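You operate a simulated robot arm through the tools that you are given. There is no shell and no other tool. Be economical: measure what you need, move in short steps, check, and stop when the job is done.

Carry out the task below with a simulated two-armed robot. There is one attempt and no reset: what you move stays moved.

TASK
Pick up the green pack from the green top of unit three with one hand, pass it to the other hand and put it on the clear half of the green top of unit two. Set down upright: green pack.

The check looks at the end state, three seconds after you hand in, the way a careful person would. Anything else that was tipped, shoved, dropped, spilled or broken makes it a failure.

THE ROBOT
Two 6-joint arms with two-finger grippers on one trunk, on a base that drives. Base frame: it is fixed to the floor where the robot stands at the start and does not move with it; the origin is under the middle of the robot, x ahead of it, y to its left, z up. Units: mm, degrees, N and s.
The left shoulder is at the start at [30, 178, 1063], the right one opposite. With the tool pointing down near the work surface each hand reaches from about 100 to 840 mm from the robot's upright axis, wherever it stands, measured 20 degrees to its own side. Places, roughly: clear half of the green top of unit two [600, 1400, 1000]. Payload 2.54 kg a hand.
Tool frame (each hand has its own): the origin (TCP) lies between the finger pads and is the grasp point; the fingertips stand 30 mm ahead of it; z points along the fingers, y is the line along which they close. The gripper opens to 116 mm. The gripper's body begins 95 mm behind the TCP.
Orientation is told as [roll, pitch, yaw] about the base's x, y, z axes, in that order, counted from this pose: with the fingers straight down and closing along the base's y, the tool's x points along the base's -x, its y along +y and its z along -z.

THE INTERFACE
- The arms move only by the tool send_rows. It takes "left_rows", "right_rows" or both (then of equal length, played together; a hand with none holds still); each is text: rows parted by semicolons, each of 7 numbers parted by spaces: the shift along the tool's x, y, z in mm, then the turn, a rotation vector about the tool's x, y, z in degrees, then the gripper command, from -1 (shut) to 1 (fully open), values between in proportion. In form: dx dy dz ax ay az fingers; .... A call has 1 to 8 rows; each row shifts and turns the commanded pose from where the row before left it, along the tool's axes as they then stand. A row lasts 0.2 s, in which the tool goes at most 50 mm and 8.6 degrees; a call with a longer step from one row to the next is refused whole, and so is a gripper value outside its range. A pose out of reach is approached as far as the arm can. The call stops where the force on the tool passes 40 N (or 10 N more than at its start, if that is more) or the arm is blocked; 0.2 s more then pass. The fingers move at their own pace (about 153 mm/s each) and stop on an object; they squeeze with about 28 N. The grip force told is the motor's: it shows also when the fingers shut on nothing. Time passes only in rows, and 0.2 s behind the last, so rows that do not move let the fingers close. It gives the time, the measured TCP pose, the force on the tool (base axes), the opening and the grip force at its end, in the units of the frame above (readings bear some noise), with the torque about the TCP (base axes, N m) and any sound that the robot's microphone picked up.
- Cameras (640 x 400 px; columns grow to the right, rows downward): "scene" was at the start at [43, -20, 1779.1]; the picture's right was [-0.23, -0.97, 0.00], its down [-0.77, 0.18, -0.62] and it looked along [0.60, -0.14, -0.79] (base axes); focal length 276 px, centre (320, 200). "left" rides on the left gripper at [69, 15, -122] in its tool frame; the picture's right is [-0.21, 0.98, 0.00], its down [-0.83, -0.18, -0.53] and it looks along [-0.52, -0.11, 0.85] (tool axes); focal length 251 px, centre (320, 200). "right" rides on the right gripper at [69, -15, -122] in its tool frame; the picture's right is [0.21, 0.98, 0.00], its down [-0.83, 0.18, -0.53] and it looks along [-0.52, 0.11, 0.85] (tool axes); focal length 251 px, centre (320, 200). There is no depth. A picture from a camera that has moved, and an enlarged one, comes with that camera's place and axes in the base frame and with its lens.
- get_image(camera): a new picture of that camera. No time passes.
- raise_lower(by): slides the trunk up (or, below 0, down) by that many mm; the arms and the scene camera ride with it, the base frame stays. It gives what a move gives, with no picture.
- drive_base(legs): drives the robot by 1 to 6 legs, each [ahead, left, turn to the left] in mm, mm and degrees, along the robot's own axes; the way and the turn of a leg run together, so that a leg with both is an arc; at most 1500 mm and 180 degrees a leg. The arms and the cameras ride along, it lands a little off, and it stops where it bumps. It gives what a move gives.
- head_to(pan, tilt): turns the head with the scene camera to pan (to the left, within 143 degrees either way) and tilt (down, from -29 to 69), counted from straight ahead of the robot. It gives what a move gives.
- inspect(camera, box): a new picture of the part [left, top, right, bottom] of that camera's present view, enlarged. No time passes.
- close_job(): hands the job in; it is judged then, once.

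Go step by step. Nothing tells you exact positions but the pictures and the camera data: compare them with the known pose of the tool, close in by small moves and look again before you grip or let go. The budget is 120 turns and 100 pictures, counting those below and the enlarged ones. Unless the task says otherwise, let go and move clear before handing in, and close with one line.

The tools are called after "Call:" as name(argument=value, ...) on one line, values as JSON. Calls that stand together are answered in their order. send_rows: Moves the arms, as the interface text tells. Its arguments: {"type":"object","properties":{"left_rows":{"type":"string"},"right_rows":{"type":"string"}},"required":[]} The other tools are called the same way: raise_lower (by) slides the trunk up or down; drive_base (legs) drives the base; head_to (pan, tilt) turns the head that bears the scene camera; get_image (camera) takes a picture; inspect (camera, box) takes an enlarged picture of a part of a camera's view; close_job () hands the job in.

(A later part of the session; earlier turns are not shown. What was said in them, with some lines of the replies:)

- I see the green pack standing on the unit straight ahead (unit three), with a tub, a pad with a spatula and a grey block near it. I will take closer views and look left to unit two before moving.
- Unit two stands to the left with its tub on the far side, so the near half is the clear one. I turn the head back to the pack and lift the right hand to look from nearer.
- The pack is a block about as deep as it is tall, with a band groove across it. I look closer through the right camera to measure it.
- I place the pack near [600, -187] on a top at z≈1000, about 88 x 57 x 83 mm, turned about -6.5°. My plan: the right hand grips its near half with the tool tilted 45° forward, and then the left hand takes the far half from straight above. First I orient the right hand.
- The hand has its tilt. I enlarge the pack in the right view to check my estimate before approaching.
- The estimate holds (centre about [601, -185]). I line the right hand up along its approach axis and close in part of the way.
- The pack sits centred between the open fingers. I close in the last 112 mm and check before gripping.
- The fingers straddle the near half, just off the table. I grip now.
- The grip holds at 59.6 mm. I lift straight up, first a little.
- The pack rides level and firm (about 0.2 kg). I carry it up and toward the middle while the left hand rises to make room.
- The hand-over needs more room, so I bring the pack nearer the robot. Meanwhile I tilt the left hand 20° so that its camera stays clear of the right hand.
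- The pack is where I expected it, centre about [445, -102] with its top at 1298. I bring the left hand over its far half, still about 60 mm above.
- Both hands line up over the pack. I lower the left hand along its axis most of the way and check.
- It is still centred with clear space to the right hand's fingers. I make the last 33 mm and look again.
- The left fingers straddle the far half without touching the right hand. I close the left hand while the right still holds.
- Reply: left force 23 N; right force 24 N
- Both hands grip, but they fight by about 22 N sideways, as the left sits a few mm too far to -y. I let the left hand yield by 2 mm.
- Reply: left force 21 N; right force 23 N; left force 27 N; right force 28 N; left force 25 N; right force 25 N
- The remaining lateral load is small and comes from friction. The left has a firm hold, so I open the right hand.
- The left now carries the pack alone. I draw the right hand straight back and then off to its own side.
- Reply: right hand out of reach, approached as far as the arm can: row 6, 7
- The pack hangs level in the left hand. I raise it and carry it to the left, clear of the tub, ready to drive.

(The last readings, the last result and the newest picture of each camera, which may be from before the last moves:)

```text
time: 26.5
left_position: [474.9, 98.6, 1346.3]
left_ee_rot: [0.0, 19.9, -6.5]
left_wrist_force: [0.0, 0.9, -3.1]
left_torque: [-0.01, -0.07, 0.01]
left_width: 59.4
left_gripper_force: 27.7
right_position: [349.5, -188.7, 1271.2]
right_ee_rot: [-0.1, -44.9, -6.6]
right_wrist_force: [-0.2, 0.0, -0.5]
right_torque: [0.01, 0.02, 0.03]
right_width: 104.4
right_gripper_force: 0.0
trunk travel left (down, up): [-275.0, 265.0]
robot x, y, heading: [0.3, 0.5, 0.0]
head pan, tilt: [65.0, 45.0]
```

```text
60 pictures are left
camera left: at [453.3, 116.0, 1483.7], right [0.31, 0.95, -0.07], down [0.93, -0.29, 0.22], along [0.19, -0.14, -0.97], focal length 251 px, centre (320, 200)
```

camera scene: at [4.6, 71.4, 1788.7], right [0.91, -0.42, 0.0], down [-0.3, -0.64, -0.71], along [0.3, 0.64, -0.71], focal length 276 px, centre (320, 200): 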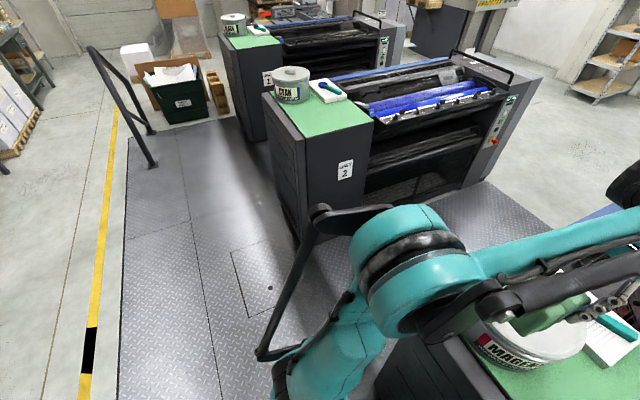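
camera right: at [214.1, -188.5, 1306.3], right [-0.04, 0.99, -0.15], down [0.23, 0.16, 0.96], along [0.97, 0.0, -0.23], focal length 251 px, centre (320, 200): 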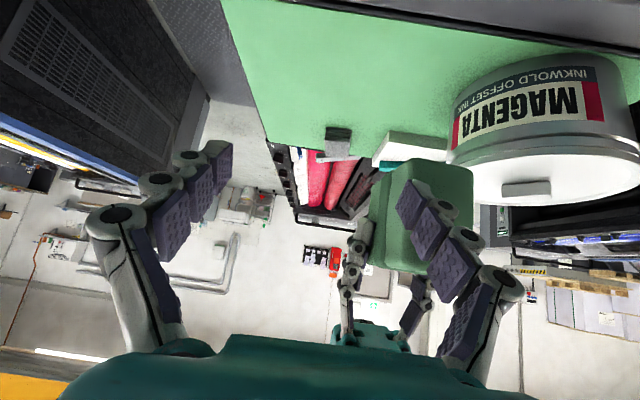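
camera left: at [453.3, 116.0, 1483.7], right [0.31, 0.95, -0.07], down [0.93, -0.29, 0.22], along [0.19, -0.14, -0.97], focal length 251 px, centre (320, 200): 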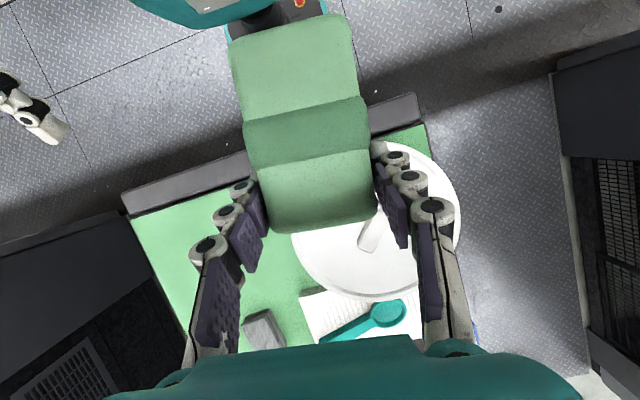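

The way along the front of the units is clear; unit two's top spans about x 440–860, y 1230–1750. I back off 50 mm and drive 1100 mm left.

Call:
drive_base(legs=[[-50, 0, 0], [0, 1100, 0]])

Call:
head_to(pan=25, tilt=52)

Call:
get_image(camera="scene")

Call:
get_image(camera="left")

```text
time: 32.6
left_position: [429.5, 1185.1, 1347.2]
left_ee_rot: [0.0, 20.0, -6.7]
left_wrist_force: [-0.6, 0.7, -3.2]
left_torque: [0.0, -0.08, 0.01]
left_width: 59.3
left_gripper_force: 28.0
right_position: [301.1, 898.5, 1269.0]
right_ee_rot: [0.0, -44.9, -6.6]
right_wrist_force: [-0.1, 0.0, 0.3]
right_torque: [-0.03, -0.02, -0.01]
right_width: 104.5
right_gripper_force: 0.0
trunk travel left (down, up): [-275.0, 265.0]
robot x, y, heading: [-47.6, 1091.6, 0.0]
head pan, tilt: [65.0, 45.0]
```

```text
time: 33.7
left_position: [428.7, 1185.4, 1346.7]
left_ee_rot: [-0.1, 20.0, -6.8]
left_wrist_force: [0.3, -0.5, -3.9]
left_torque: [-0.02, -0.06, 0.0]
left_width: 59.3
left_gripper_force: 27.7
right_position: [301.1, 899.0, 1269.1]
right_ee_rot: [0.1, -44.9, -6.7]
right_wrist_force: [0.9, -0.5, 0.1]
right_torque: [0.01, 0.03, -0.02]
right_width: 104.6
right_gripper_force: 0.1
trunk travel left (down, up): [-275.0, 265.0]
robot x, y, heading: [-50.0, 1090.4, -0.2]
head pan, tilt: [25.0, 52.0]
```

```text
59 pictures are left
camera scene: at [-8.7, 1118.5, 1779.1], right [0.42, -0.91, 0.0], down [-0.72, -0.33, -0.62], along [0.56, 0.26, -0.79], focal length 276 px, centre (320, 200)
```

scene: 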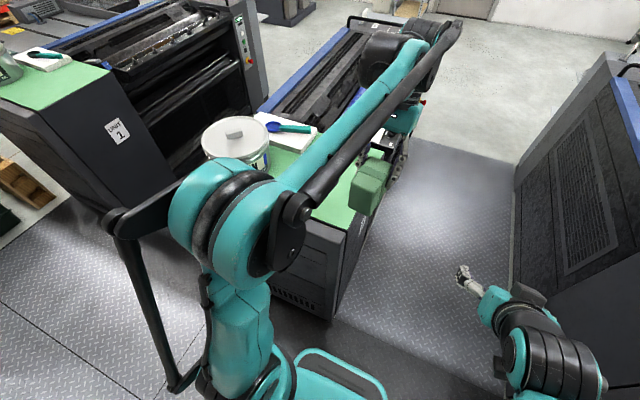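

```text
58 pictures are left
camera left: at [406.7, 1203.5, 1483.6], right [0.31, 0.95, -0.07], down [0.93, -0.29, 0.22], along [0.19, -0.14, -0.97], focal length 251 px, centre (320, 200)
```

left: 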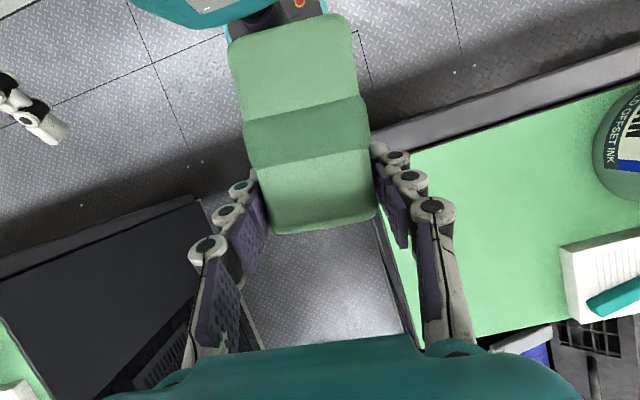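

The clear half of unit two spans about x 470–870, y 1245–1530; the pad and tub begin near y 1540. I drive a bit nearer so that the left hand reaches the middle of it comfortably.

Call:
drive_base(legs=[[50, 90, 0]])

Call:
get_image(camera="left")

```text
time: 34.9
left_position: [480.0, 1272.8, 1347.3]
left_ee_rot: [0.1, 19.9, -6.8]
left_wrist_force: [-0.4, 0.4, -2.9]
left_torque: [-0.04, -0.05, 0.02]
left_width: 59.3
left_gripper_force: 27.7
right_position: [352.3, 988.2, 1269.6]
right_ee_rot: [-0.1, -44.9, -6.7]
right_wrist_force: [0.1, 0.3, 0.2]
right_torque: [-0.02, 0.02, -0.04]
right_width: 104.2
right_gripper_force: 0.2
trunk travel left (down, up): [-275.0, 265.0]
robot x, y, heading: [3.0, 1177.5, -0.3]
head pan, tilt: [25.0, 52.0]
```

```text
57 pictures are left
camera left: at [457.2, 1293.0, 1483.5], right [0.32, 0.95, -0.07], down [0.93, -0.29, 0.22], along [0.19, -0.14, -0.97], focal length 251 px, centre (320, 200)
```

left: 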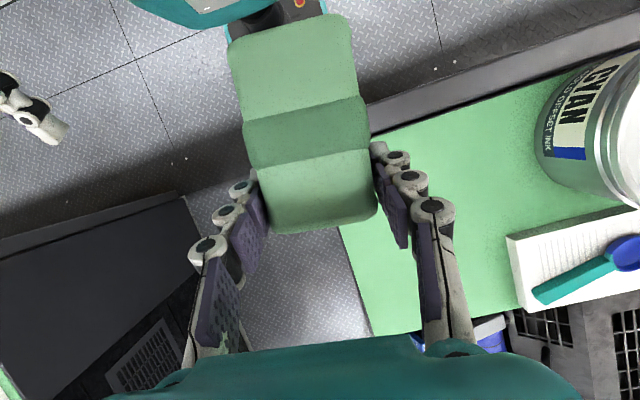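

The top's near edge is at y≈1242 and the pad starts at 1549, which confirms the space. I move the pack over the target, centre about [590, 1390].

Call:
send_rows(left_rows="-19.8 21.5 -7.2 0 0 0 -1; -19.8 21.5 -7.2 0 0 0 -1; -19.8 21.5 -7.2 0 0 0 -1; -19.8 21.5 -7.2 0 0 0 -1; -19.8 21.5 -7.2 0 0 0 -1; -19.8 21.5 -7.2 0 0 0 -1; 0 0 0 0 0 0 -1")

Call:
send_rows(left_rows="-9.6 0 26.3 0 0 0 -1; -9.6 0 26.3 0 0 0 -1; -9.6 0 26.3 0 0 0 -1; -9.6 0 26.3 0 0 0 -1; -9.6 0 26.3 0 0 0 -1; -9.6 0 26.3 0 0 0 -1; -9.6 0 26.3 0 0 0 -1; 0 0 0 0 0 0 -1")

Call:
get_image(camera="left")

Call:
get_image(camera="scene")

Call:
get_image(camera="right")

```text
time: 36.5
left_position: [620.7, 1386.9, 1348.1]
left_ee_rot: [0.0, 20.0, -6.7]
left_wrist_force: [-0.6, -1.4, -2.5]
left_torque: [-0.01, -0.09, 0.0]
left_width: 58.9
left_gripper_force: 27.5
right_position: [349.0, 988.1, 1271.2]
right_ee_rot: [0.0, -45.0, -6.9]
right_wrist_force: [-0.6, 0.3, 1.0]
right_torque: [0.03, -0.02, 0.01]
right_width: 104.6
right_gripper_force: 0.1
trunk travel left (down, up): [-275.0, 265.0]
robot x, y, heading: [4.4, 1178.6, -0.0]
head pan, tilt: [25.0, 52.0]
```

```text
time: 38.3
left_position: [617.9, 1387.1, 1149.5]
left_ee_rot: [0.0, 20.0, -6.7]
left_wrist_force: [0.0, 0.2, -2.3]
left_torque: [-0.01, -0.09, 0.02]
left_width: 59.3
left_gripper_force: 28.4
right_position: [350.5, 987.7, 1270.3]
right_ee_rot: [0.0, -45.0, -6.8]
right_wrist_force: [0.1, 0.2, 0.1]
right_torque: [-0.02, 0.02, 0.05]
right_width: 104.5
right_gripper_force: 0.1
trunk travel left (down, up): [-275.0, 265.0]
robot x, y, heading: [1.6, 1177.1, -0.4]
head pan, tilt: [25.0, 52.0]
```

```text
56 pictures are left
camera left: at [596.4, 1406.4, 1286.6], right [0.32, 0.95, -0.07], down [0.93, -0.29, 0.22], along [0.19, -0.14, -0.97], focal length 251 px, centre (320, 200)
```

left: 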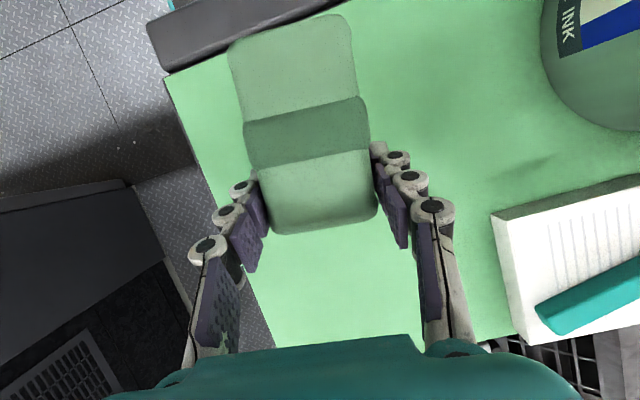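

```text
55 pictures are left
camera scene: at [41.1, 1207.3, 1779.1], right [0.42, -0.91, 0.0], down [-0.72, -0.33, -0.62], along [0.56, 0.26, -0.79], focal length 276 px, centre (320, 200)
```

scene: 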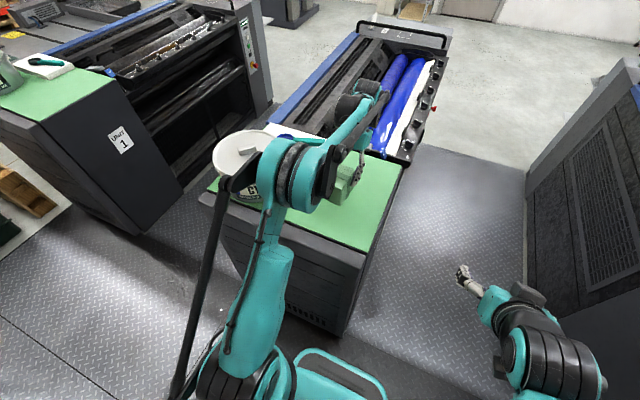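

```text
54 pictures are left
camera right: at [215.9, 989.3, 1306.4], right [-0.04, 0.99, -0.15], down [0.23, 0.16, 0.96], along [0.97, 0.0, -0.23], focal length 251 px, centre (320, 200)
```

right: 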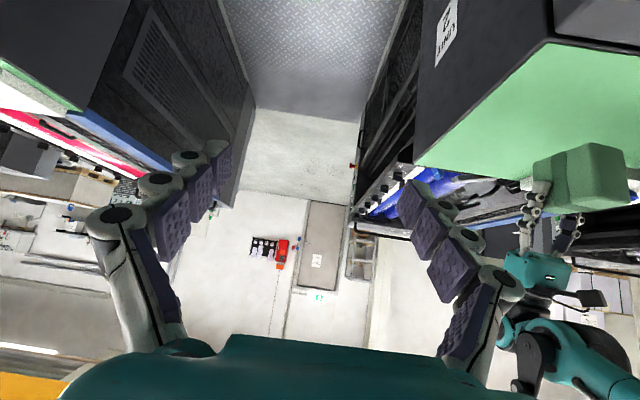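

The pack is over the clear half, about 75 mm above it. I lower 60 mm and check how level it is.

Call:
send_rows(left_rows="-6.84 0 18.8 0 0 0 -1; -6.84 0 18.8 0 0 0 -1; -6.84 0 18.8 0 0 0 -1; 0 0 0 0 0 0 -1")

Call:
inspect(camera="right", box=[400, 40, 640, 260])

Call:
inspect(camera="scene", box=[280, 100, 440, 260])

```text
time: 39.3
left_position: [619.0, 1388.0, 1090.0]
left_ee_rot: [-0.1, 20.1, -6.7]
left_wrist_force: [-0.4, -0.4, -1.9]
left_torque: [-0.01, -0.09, 0.03]
left_width: 59.3
left_gripper_force: 27.9
right_position: [350.5, 988.2, 1269.6]
right_ee_rot: [0.0, -44.8, -6.7]
right_wrist_force: [0.0, 0.6, 0.1]
right_torque: [0.0, 0.02, -0.03]
right_width: 104.5
right_gripper_force: 0.1
trunk travel left (down, up): [-275.0, 265.0]
robot x, y, heading: [4.7, 1178.4, -0.3]
head pan, tilt: [25.0, 52.0]
```

```text
1.82 times, centred on (520, 150) of right
camera zoom: at [215.8, 989.3, 1306.4], right [-0.04, 0.99, -0.15], down [0.23, 0.16, 0.96], along [0.97, 0.0, -0.23], focal length 457 px, centre (-44, 291)
```

zoom: 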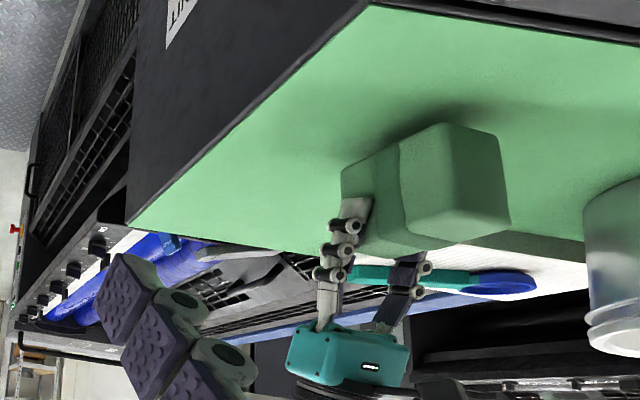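

```text
2.50 times, centred on (360, 180) of scene
camera zoom: at [41.1, 1207.3, 1779.1], right [0.42, -0.91, 0.0], down [-0.72, -0.33, -0.62], along [0.56, 0.26, -0.79], focal length 689 px, centre (220, 250)
```

zoom: 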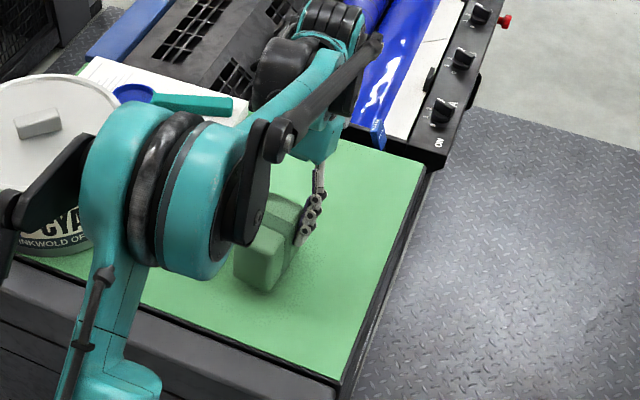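

The pack looks level, about 15 mm above the top. I lower it in small steps and watch the force.

Call:
send_rows(left_rows="-1.37 0 3.76 0 0 0 -1; -1.37 0 3.76 0 0 0 -1; -0.68 0 1.88 0 0 0 -1; 0 0 0 0 0 0 -1")

Call:
inspect(camera="right", box=[500, 80, 620, 190])

```text
time: 40.3
left_position: [618.6, 1387.1, 1080.3]
left_ee_rot: [0.0, 20.0, -6.7]
left_wrist_force: [1.2, 0.1, -2.4]
left_torque: [0.0, -0.07, -0.01]
left_width: 59.2
left_gripper_force: 28.2
right_position: [351.6, 988.0, 1269.2]
right_ee_rot: [0.0, -44.9, -6.7]
right_wrist_force: [-0.4, 0.1, -0.5]
right_torque: [-0.01, -0.02, -0.01]
right_width: 104.6
right_gripper_force: 0.0
trunk travel left (down, up): [-275.0, 265.0]
robot x, y, heading: [3.3, 1175.1, -0.4]
head pan, tilt: [25.0, 52.0]
```

```text
3.64 times, centred on (560, 135) of right
camera zoom: at [216.2, 989.4, 1306.4], right [-0.04, 0.99, -0.15], down [0.23, 0.16, 0.96], along [0.97, 0.0, -0.23], focal length 914 px, centre (-553, 436)
```

zoom: 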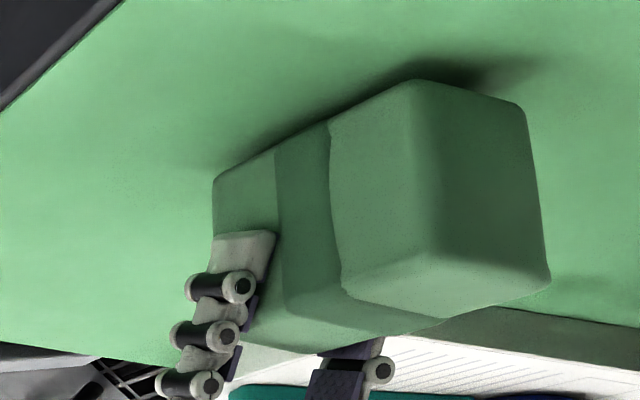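

Call:
send_rows(left_rows="-0.68 0 1.88 0 0 0 -1; -0.51 0 1.41 0 0 0 -1; 0 0 0 0 0 0 -1")

```text
time: 41.1
left_position: [620.8, 1387.0, 1076.8]
left_ee_rot: [0.0, 20.0, -6.7]
left_wrist_force: [-0.2, 0.1, -3.0]
left_torque: [-0.04, -0.07, -0.02]
left_width: 59.3
left_gripper_force: 28.1
right_position: [351.5, 987.0, 1270.5]
right_ee_rot: [0.0, -44.9, -6.7]
right_wrist_force: [-0.7, 0.0, 0.1]
right_torque: [-0.03, -0.01, 0.0]
right_width: 104.5
right_gripper_force: 0.1
trunk travel left (down, up): [-275.0, 265.0]
robot x, y, heading: [2.8, 1178.7, -0.0]
head pan, tilt: [25.0, 52.0]
```

No contact yet; I keep lowering in 1.5 mm steps.

Call:
send_rows(left_rows="-0.51 0 1.41 0 0 0 -1; -0.51 0 1.41 0 0 0 -1; 0 0 0 0 0 0 -1")

```text
time: 41.9
left_position: [619.7, 1387.1, 1074.7]
left_ee_rot: [0.1, 20.0, -6.7]
left_wrist_force: [0.4, -0.6, -2.7]
left_torque: [0.0, -0.07, -0.03]
left_width: 59.5
left_gripper_force: 28.3
right_position: [352.5, 987.1, 1269.8]
right_ee_rot: [0.1, -44.9, -6.7]
right_wrist_force: [0.1, 0.0, 0.1]
right_torque: [0.0, -0.02, 0.03]
right_width: 104.4
right_gripper_force: 0.0
trunk travel left (down, up): [-275.0, 265.0]
robot x, y, heading: [4.9, 1177.8, -0.1]
head pan, tilt: [25.0, 52.0]
```

Call:
send_rows(left_rows="-0.51 0 1.41 0 0 0 -1; -0.51 0 1.41 0 0 0 -1; 0 0 0 0 0 0 -1")

Call:
inspect(camera="right", box=[500, 80, 620, 190])

```text
time: 42.7
left_position: [619.9, 1386.6, 1072.0]
left_ee_rot: [0.0, 19.9, -6.7]
left_wrist_force: [10.7, 2.5, 21.6]
left_torque: [0.09, 0.1, -0.16]
left_width: 59.1
left_gripper_force: 28.1
right_position: [350.8, 987.2, 1270.1]
right_ee_rot: [0.0, -44.9, -6.8]
right_wrist_force: [-0.6, 0.9, -0.1]
right_torque: [-0.01, 0.0, 0.0]
right_width: 104.4
right_gripper_force: 0.1
trunk travel left (down, up): [-275.0, 265.0]
robot x, y, heading: [-1.6, 1174.7, -0.3]
head pan, tilt: [25.0, 52.0]
```

```text
3.64 times, centred on (560, 135) of right
camera zoom: at [215.8, 989.1, 1306.7], right [-0.04, 0.99, -0.15], down [0.23, 0.16, 0.96], along [0.97, 0.0, -0.23], focal length 914 px, centre (-553, 436)
```

zoom: 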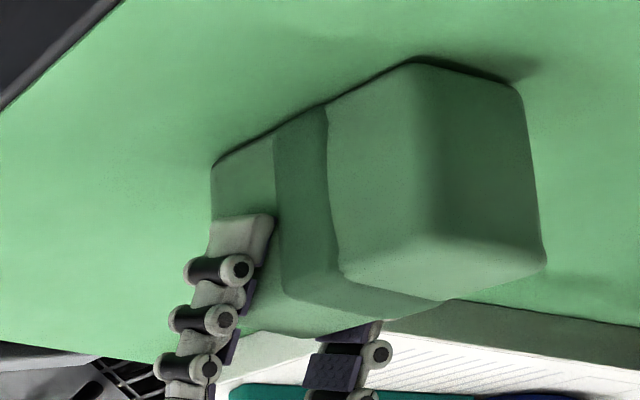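

The pack has landed (about 24 N push). I ease 0.8 mm up and open the left hand gently.

Call:
send_rows(left_rows="0.27 0 -0.75 0 0 0 -1; 0 0 0 0 0 0 0.1; 0 0 0 0 0 0 0.3; 0 0 0 0 0 0 0.6; 0 0 0 0 0 0 0.8; 0 0 0 0 0 0 0.8")

Call:
get_image(camera="left")

Call:
inspect(camera="right", box=[480, 80, 640, 240])

```text
time: 44.1
left_position: [620.8, 1386.0, 1072.4]
left_ee_rot: [0.0, 20.0, -6.7]
left_wrist_force: [-0.7, -0.1, -0.7]
left_torque: [-0.03, -0.04, 0.01]
left_width: 104.6
left_gripper_force: 0.0
right_position: [351.3, 987.3, 1270.8]
right_ee_rot: [0.1, -44.9, -6.7]
right_wrist_force: [-0.5, -0.3, 0.3]
right_torque: [-0.02, -0.02, 0.01]
right_width: 104.7
right_gripper_force: 0.1
trunk travel left (down, up): [-275.0, 265.0]
robot x, y, heading: [5.5, 1176.9, -0.4]
head pan, tilt: [25.0, 52.0]
```

```text
49 pictures are left
camera left: at [597.8, 1404.9, 1209.1], right [0.32, 0.95, -0.07], down [0.93, -0.29, 0.22], along [0.19, -0.14, -0.97], focal length 251 px, centre (320, 200)
```

left: 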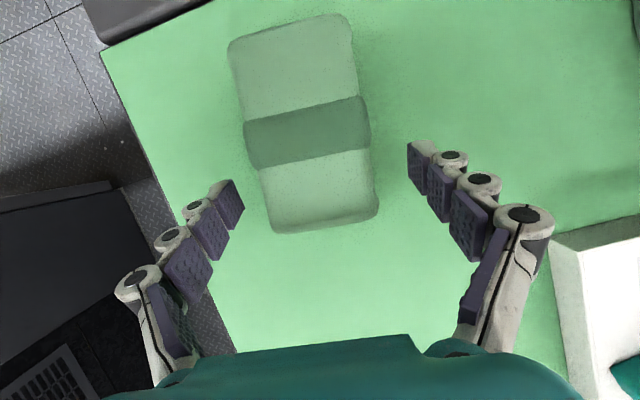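

```text
2.50 times, centred on (560, 160) of right
camera zoom: at [216.0, 989.3, 1306.4], right [-0.04, 0.99, -0.15], down [0.23, 0.16, 0.96], along [0.97, 0.0, -0.23], focal length 629 px, centre (-280, 300)
```

zoom: 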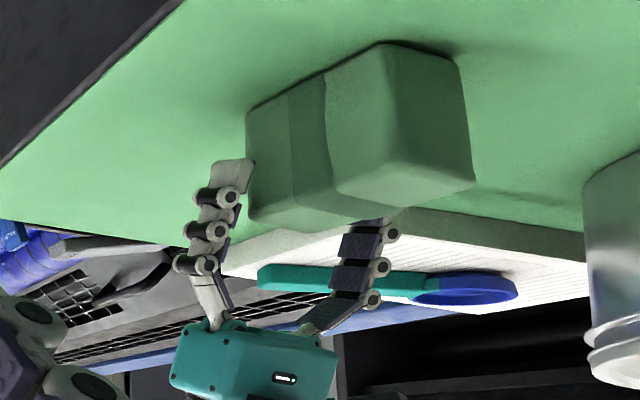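

The pack stands flat and free. I withdraw the left hand along its axis and then upward.

Call:
send_rows(left_rows="0 0 -20 0 0 0 0.8; 0 0 -25 0 0 0 0.8; 0 0 -25 0 0 0 0.8; 0 0 -25 0 0 0 0.8; 10 0 -27 0 0 0 0.8; 10 0 -27 0 0 0 0.8; 10 0 -27 0 0 0 0.8; 0 0 0 0 0 0 0.8")

Call:
get_image(camera="left")

Call:
get_image(camera="scene")

Call:
inspect(camera="right", box=[400, 40, 640, 260])

```text
time: 45.9
left_position: [652.4, 1383.6, 1250.7]
left_ee_rot: [0.1, 20.0, -6.7]
left_wrist_force: [1.3, -0.4, -0.2]
left_torque: [0.02, 0.01, -0.01]
left_width: 104.7
left_gripper_force: 0.2
right_position: [351.1, 988.7, 1270.1]
right_ee_rot: [0.0, -45.0, -6.8]
right_wrist_force: [0.5, 0.0, -0.3]
right_torque: [0.01, 0.04, -0.01]
right_width: 104.3
right_gripper_force: 0.1
trunk travel left (down, up): [-275.0, 265.0]
robot x, y, heading: [6.3, 1180.2, -0.1]
head pan, tilt: [25.0, 52.0]
```

```text
47 pictures are left
camera left: at [629.3, 1402.6, 1386.9], right [0.31, 0.95, -0.07], down [0.93, -0.29, 0.22], along [0.19, -0.14, -0.97], focal length 251 px, centre (320, 200)
```

left: 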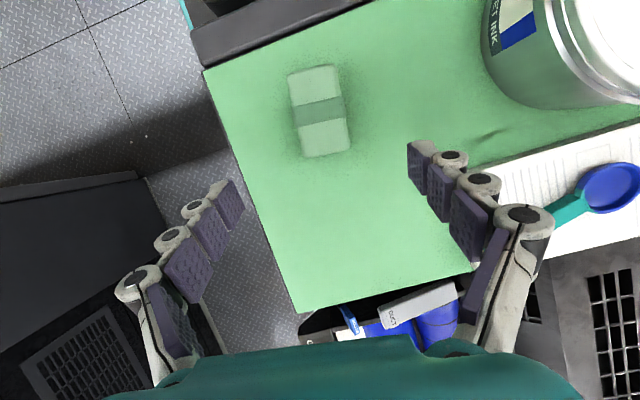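

```text
46 pictures are left
camera scene: at [41.7, 1207.4, 1779.1], right [0.42, -0.91, 0.0], down [-0.72, -0.33, -0.62], along [0.56, 0.26, -0.79], focal length 276 px, centre (320, 200)
```

scene: 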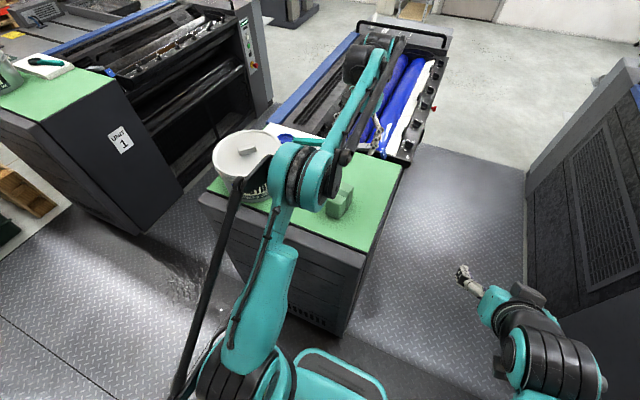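

```text
1.82 times, centred on (520, 150) of right
camera zoom: at [216.3, 989.4, 1306.3], right [-0.04, 0.99, -0.15], down [0.23, 0.16, 0.96], along [0.97, 0.0, -0.23], focal length 457 px, centre (-44, 291)
```

zoom: 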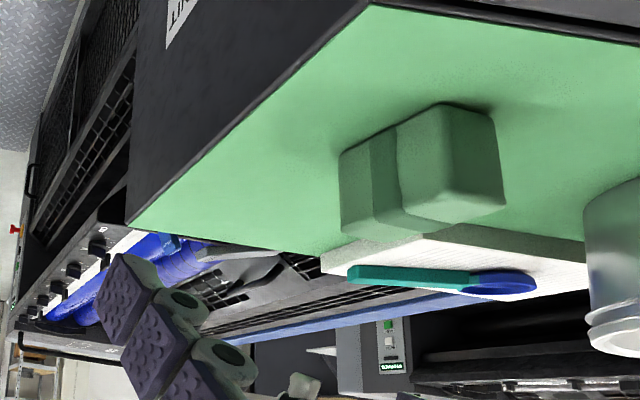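

The pack stands alone on the clear half. I check one odd patch on the floor before handing in.

Call:
inspect(camera="scene", box=[120, 120, 360, 340])

```text
1.82 times, centred on (240, 230) of scene
camera zoom: at [41.7, 1207.4, 1779.1], right [0.42, -0.91, 0.0], down [-0.72, -0.33, -0.62], along [0.56, 0.26, -0.79], focal length 501 px, centre (466, 146)
```

zoom: 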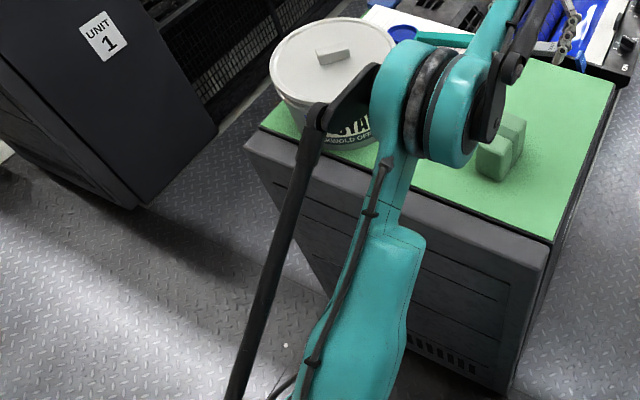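

The floor patch is only the pattern of the floor plate, and nothing else has been disturbed. I hand in.

Call:
close_job()

```text
The job is handed in.
```

The green pack stands upright on the clear half of unit two's green top, picked up with the right hand and passed in the air to the left. Both hands are clear of it, and the last pictures show nothing else disturbed.
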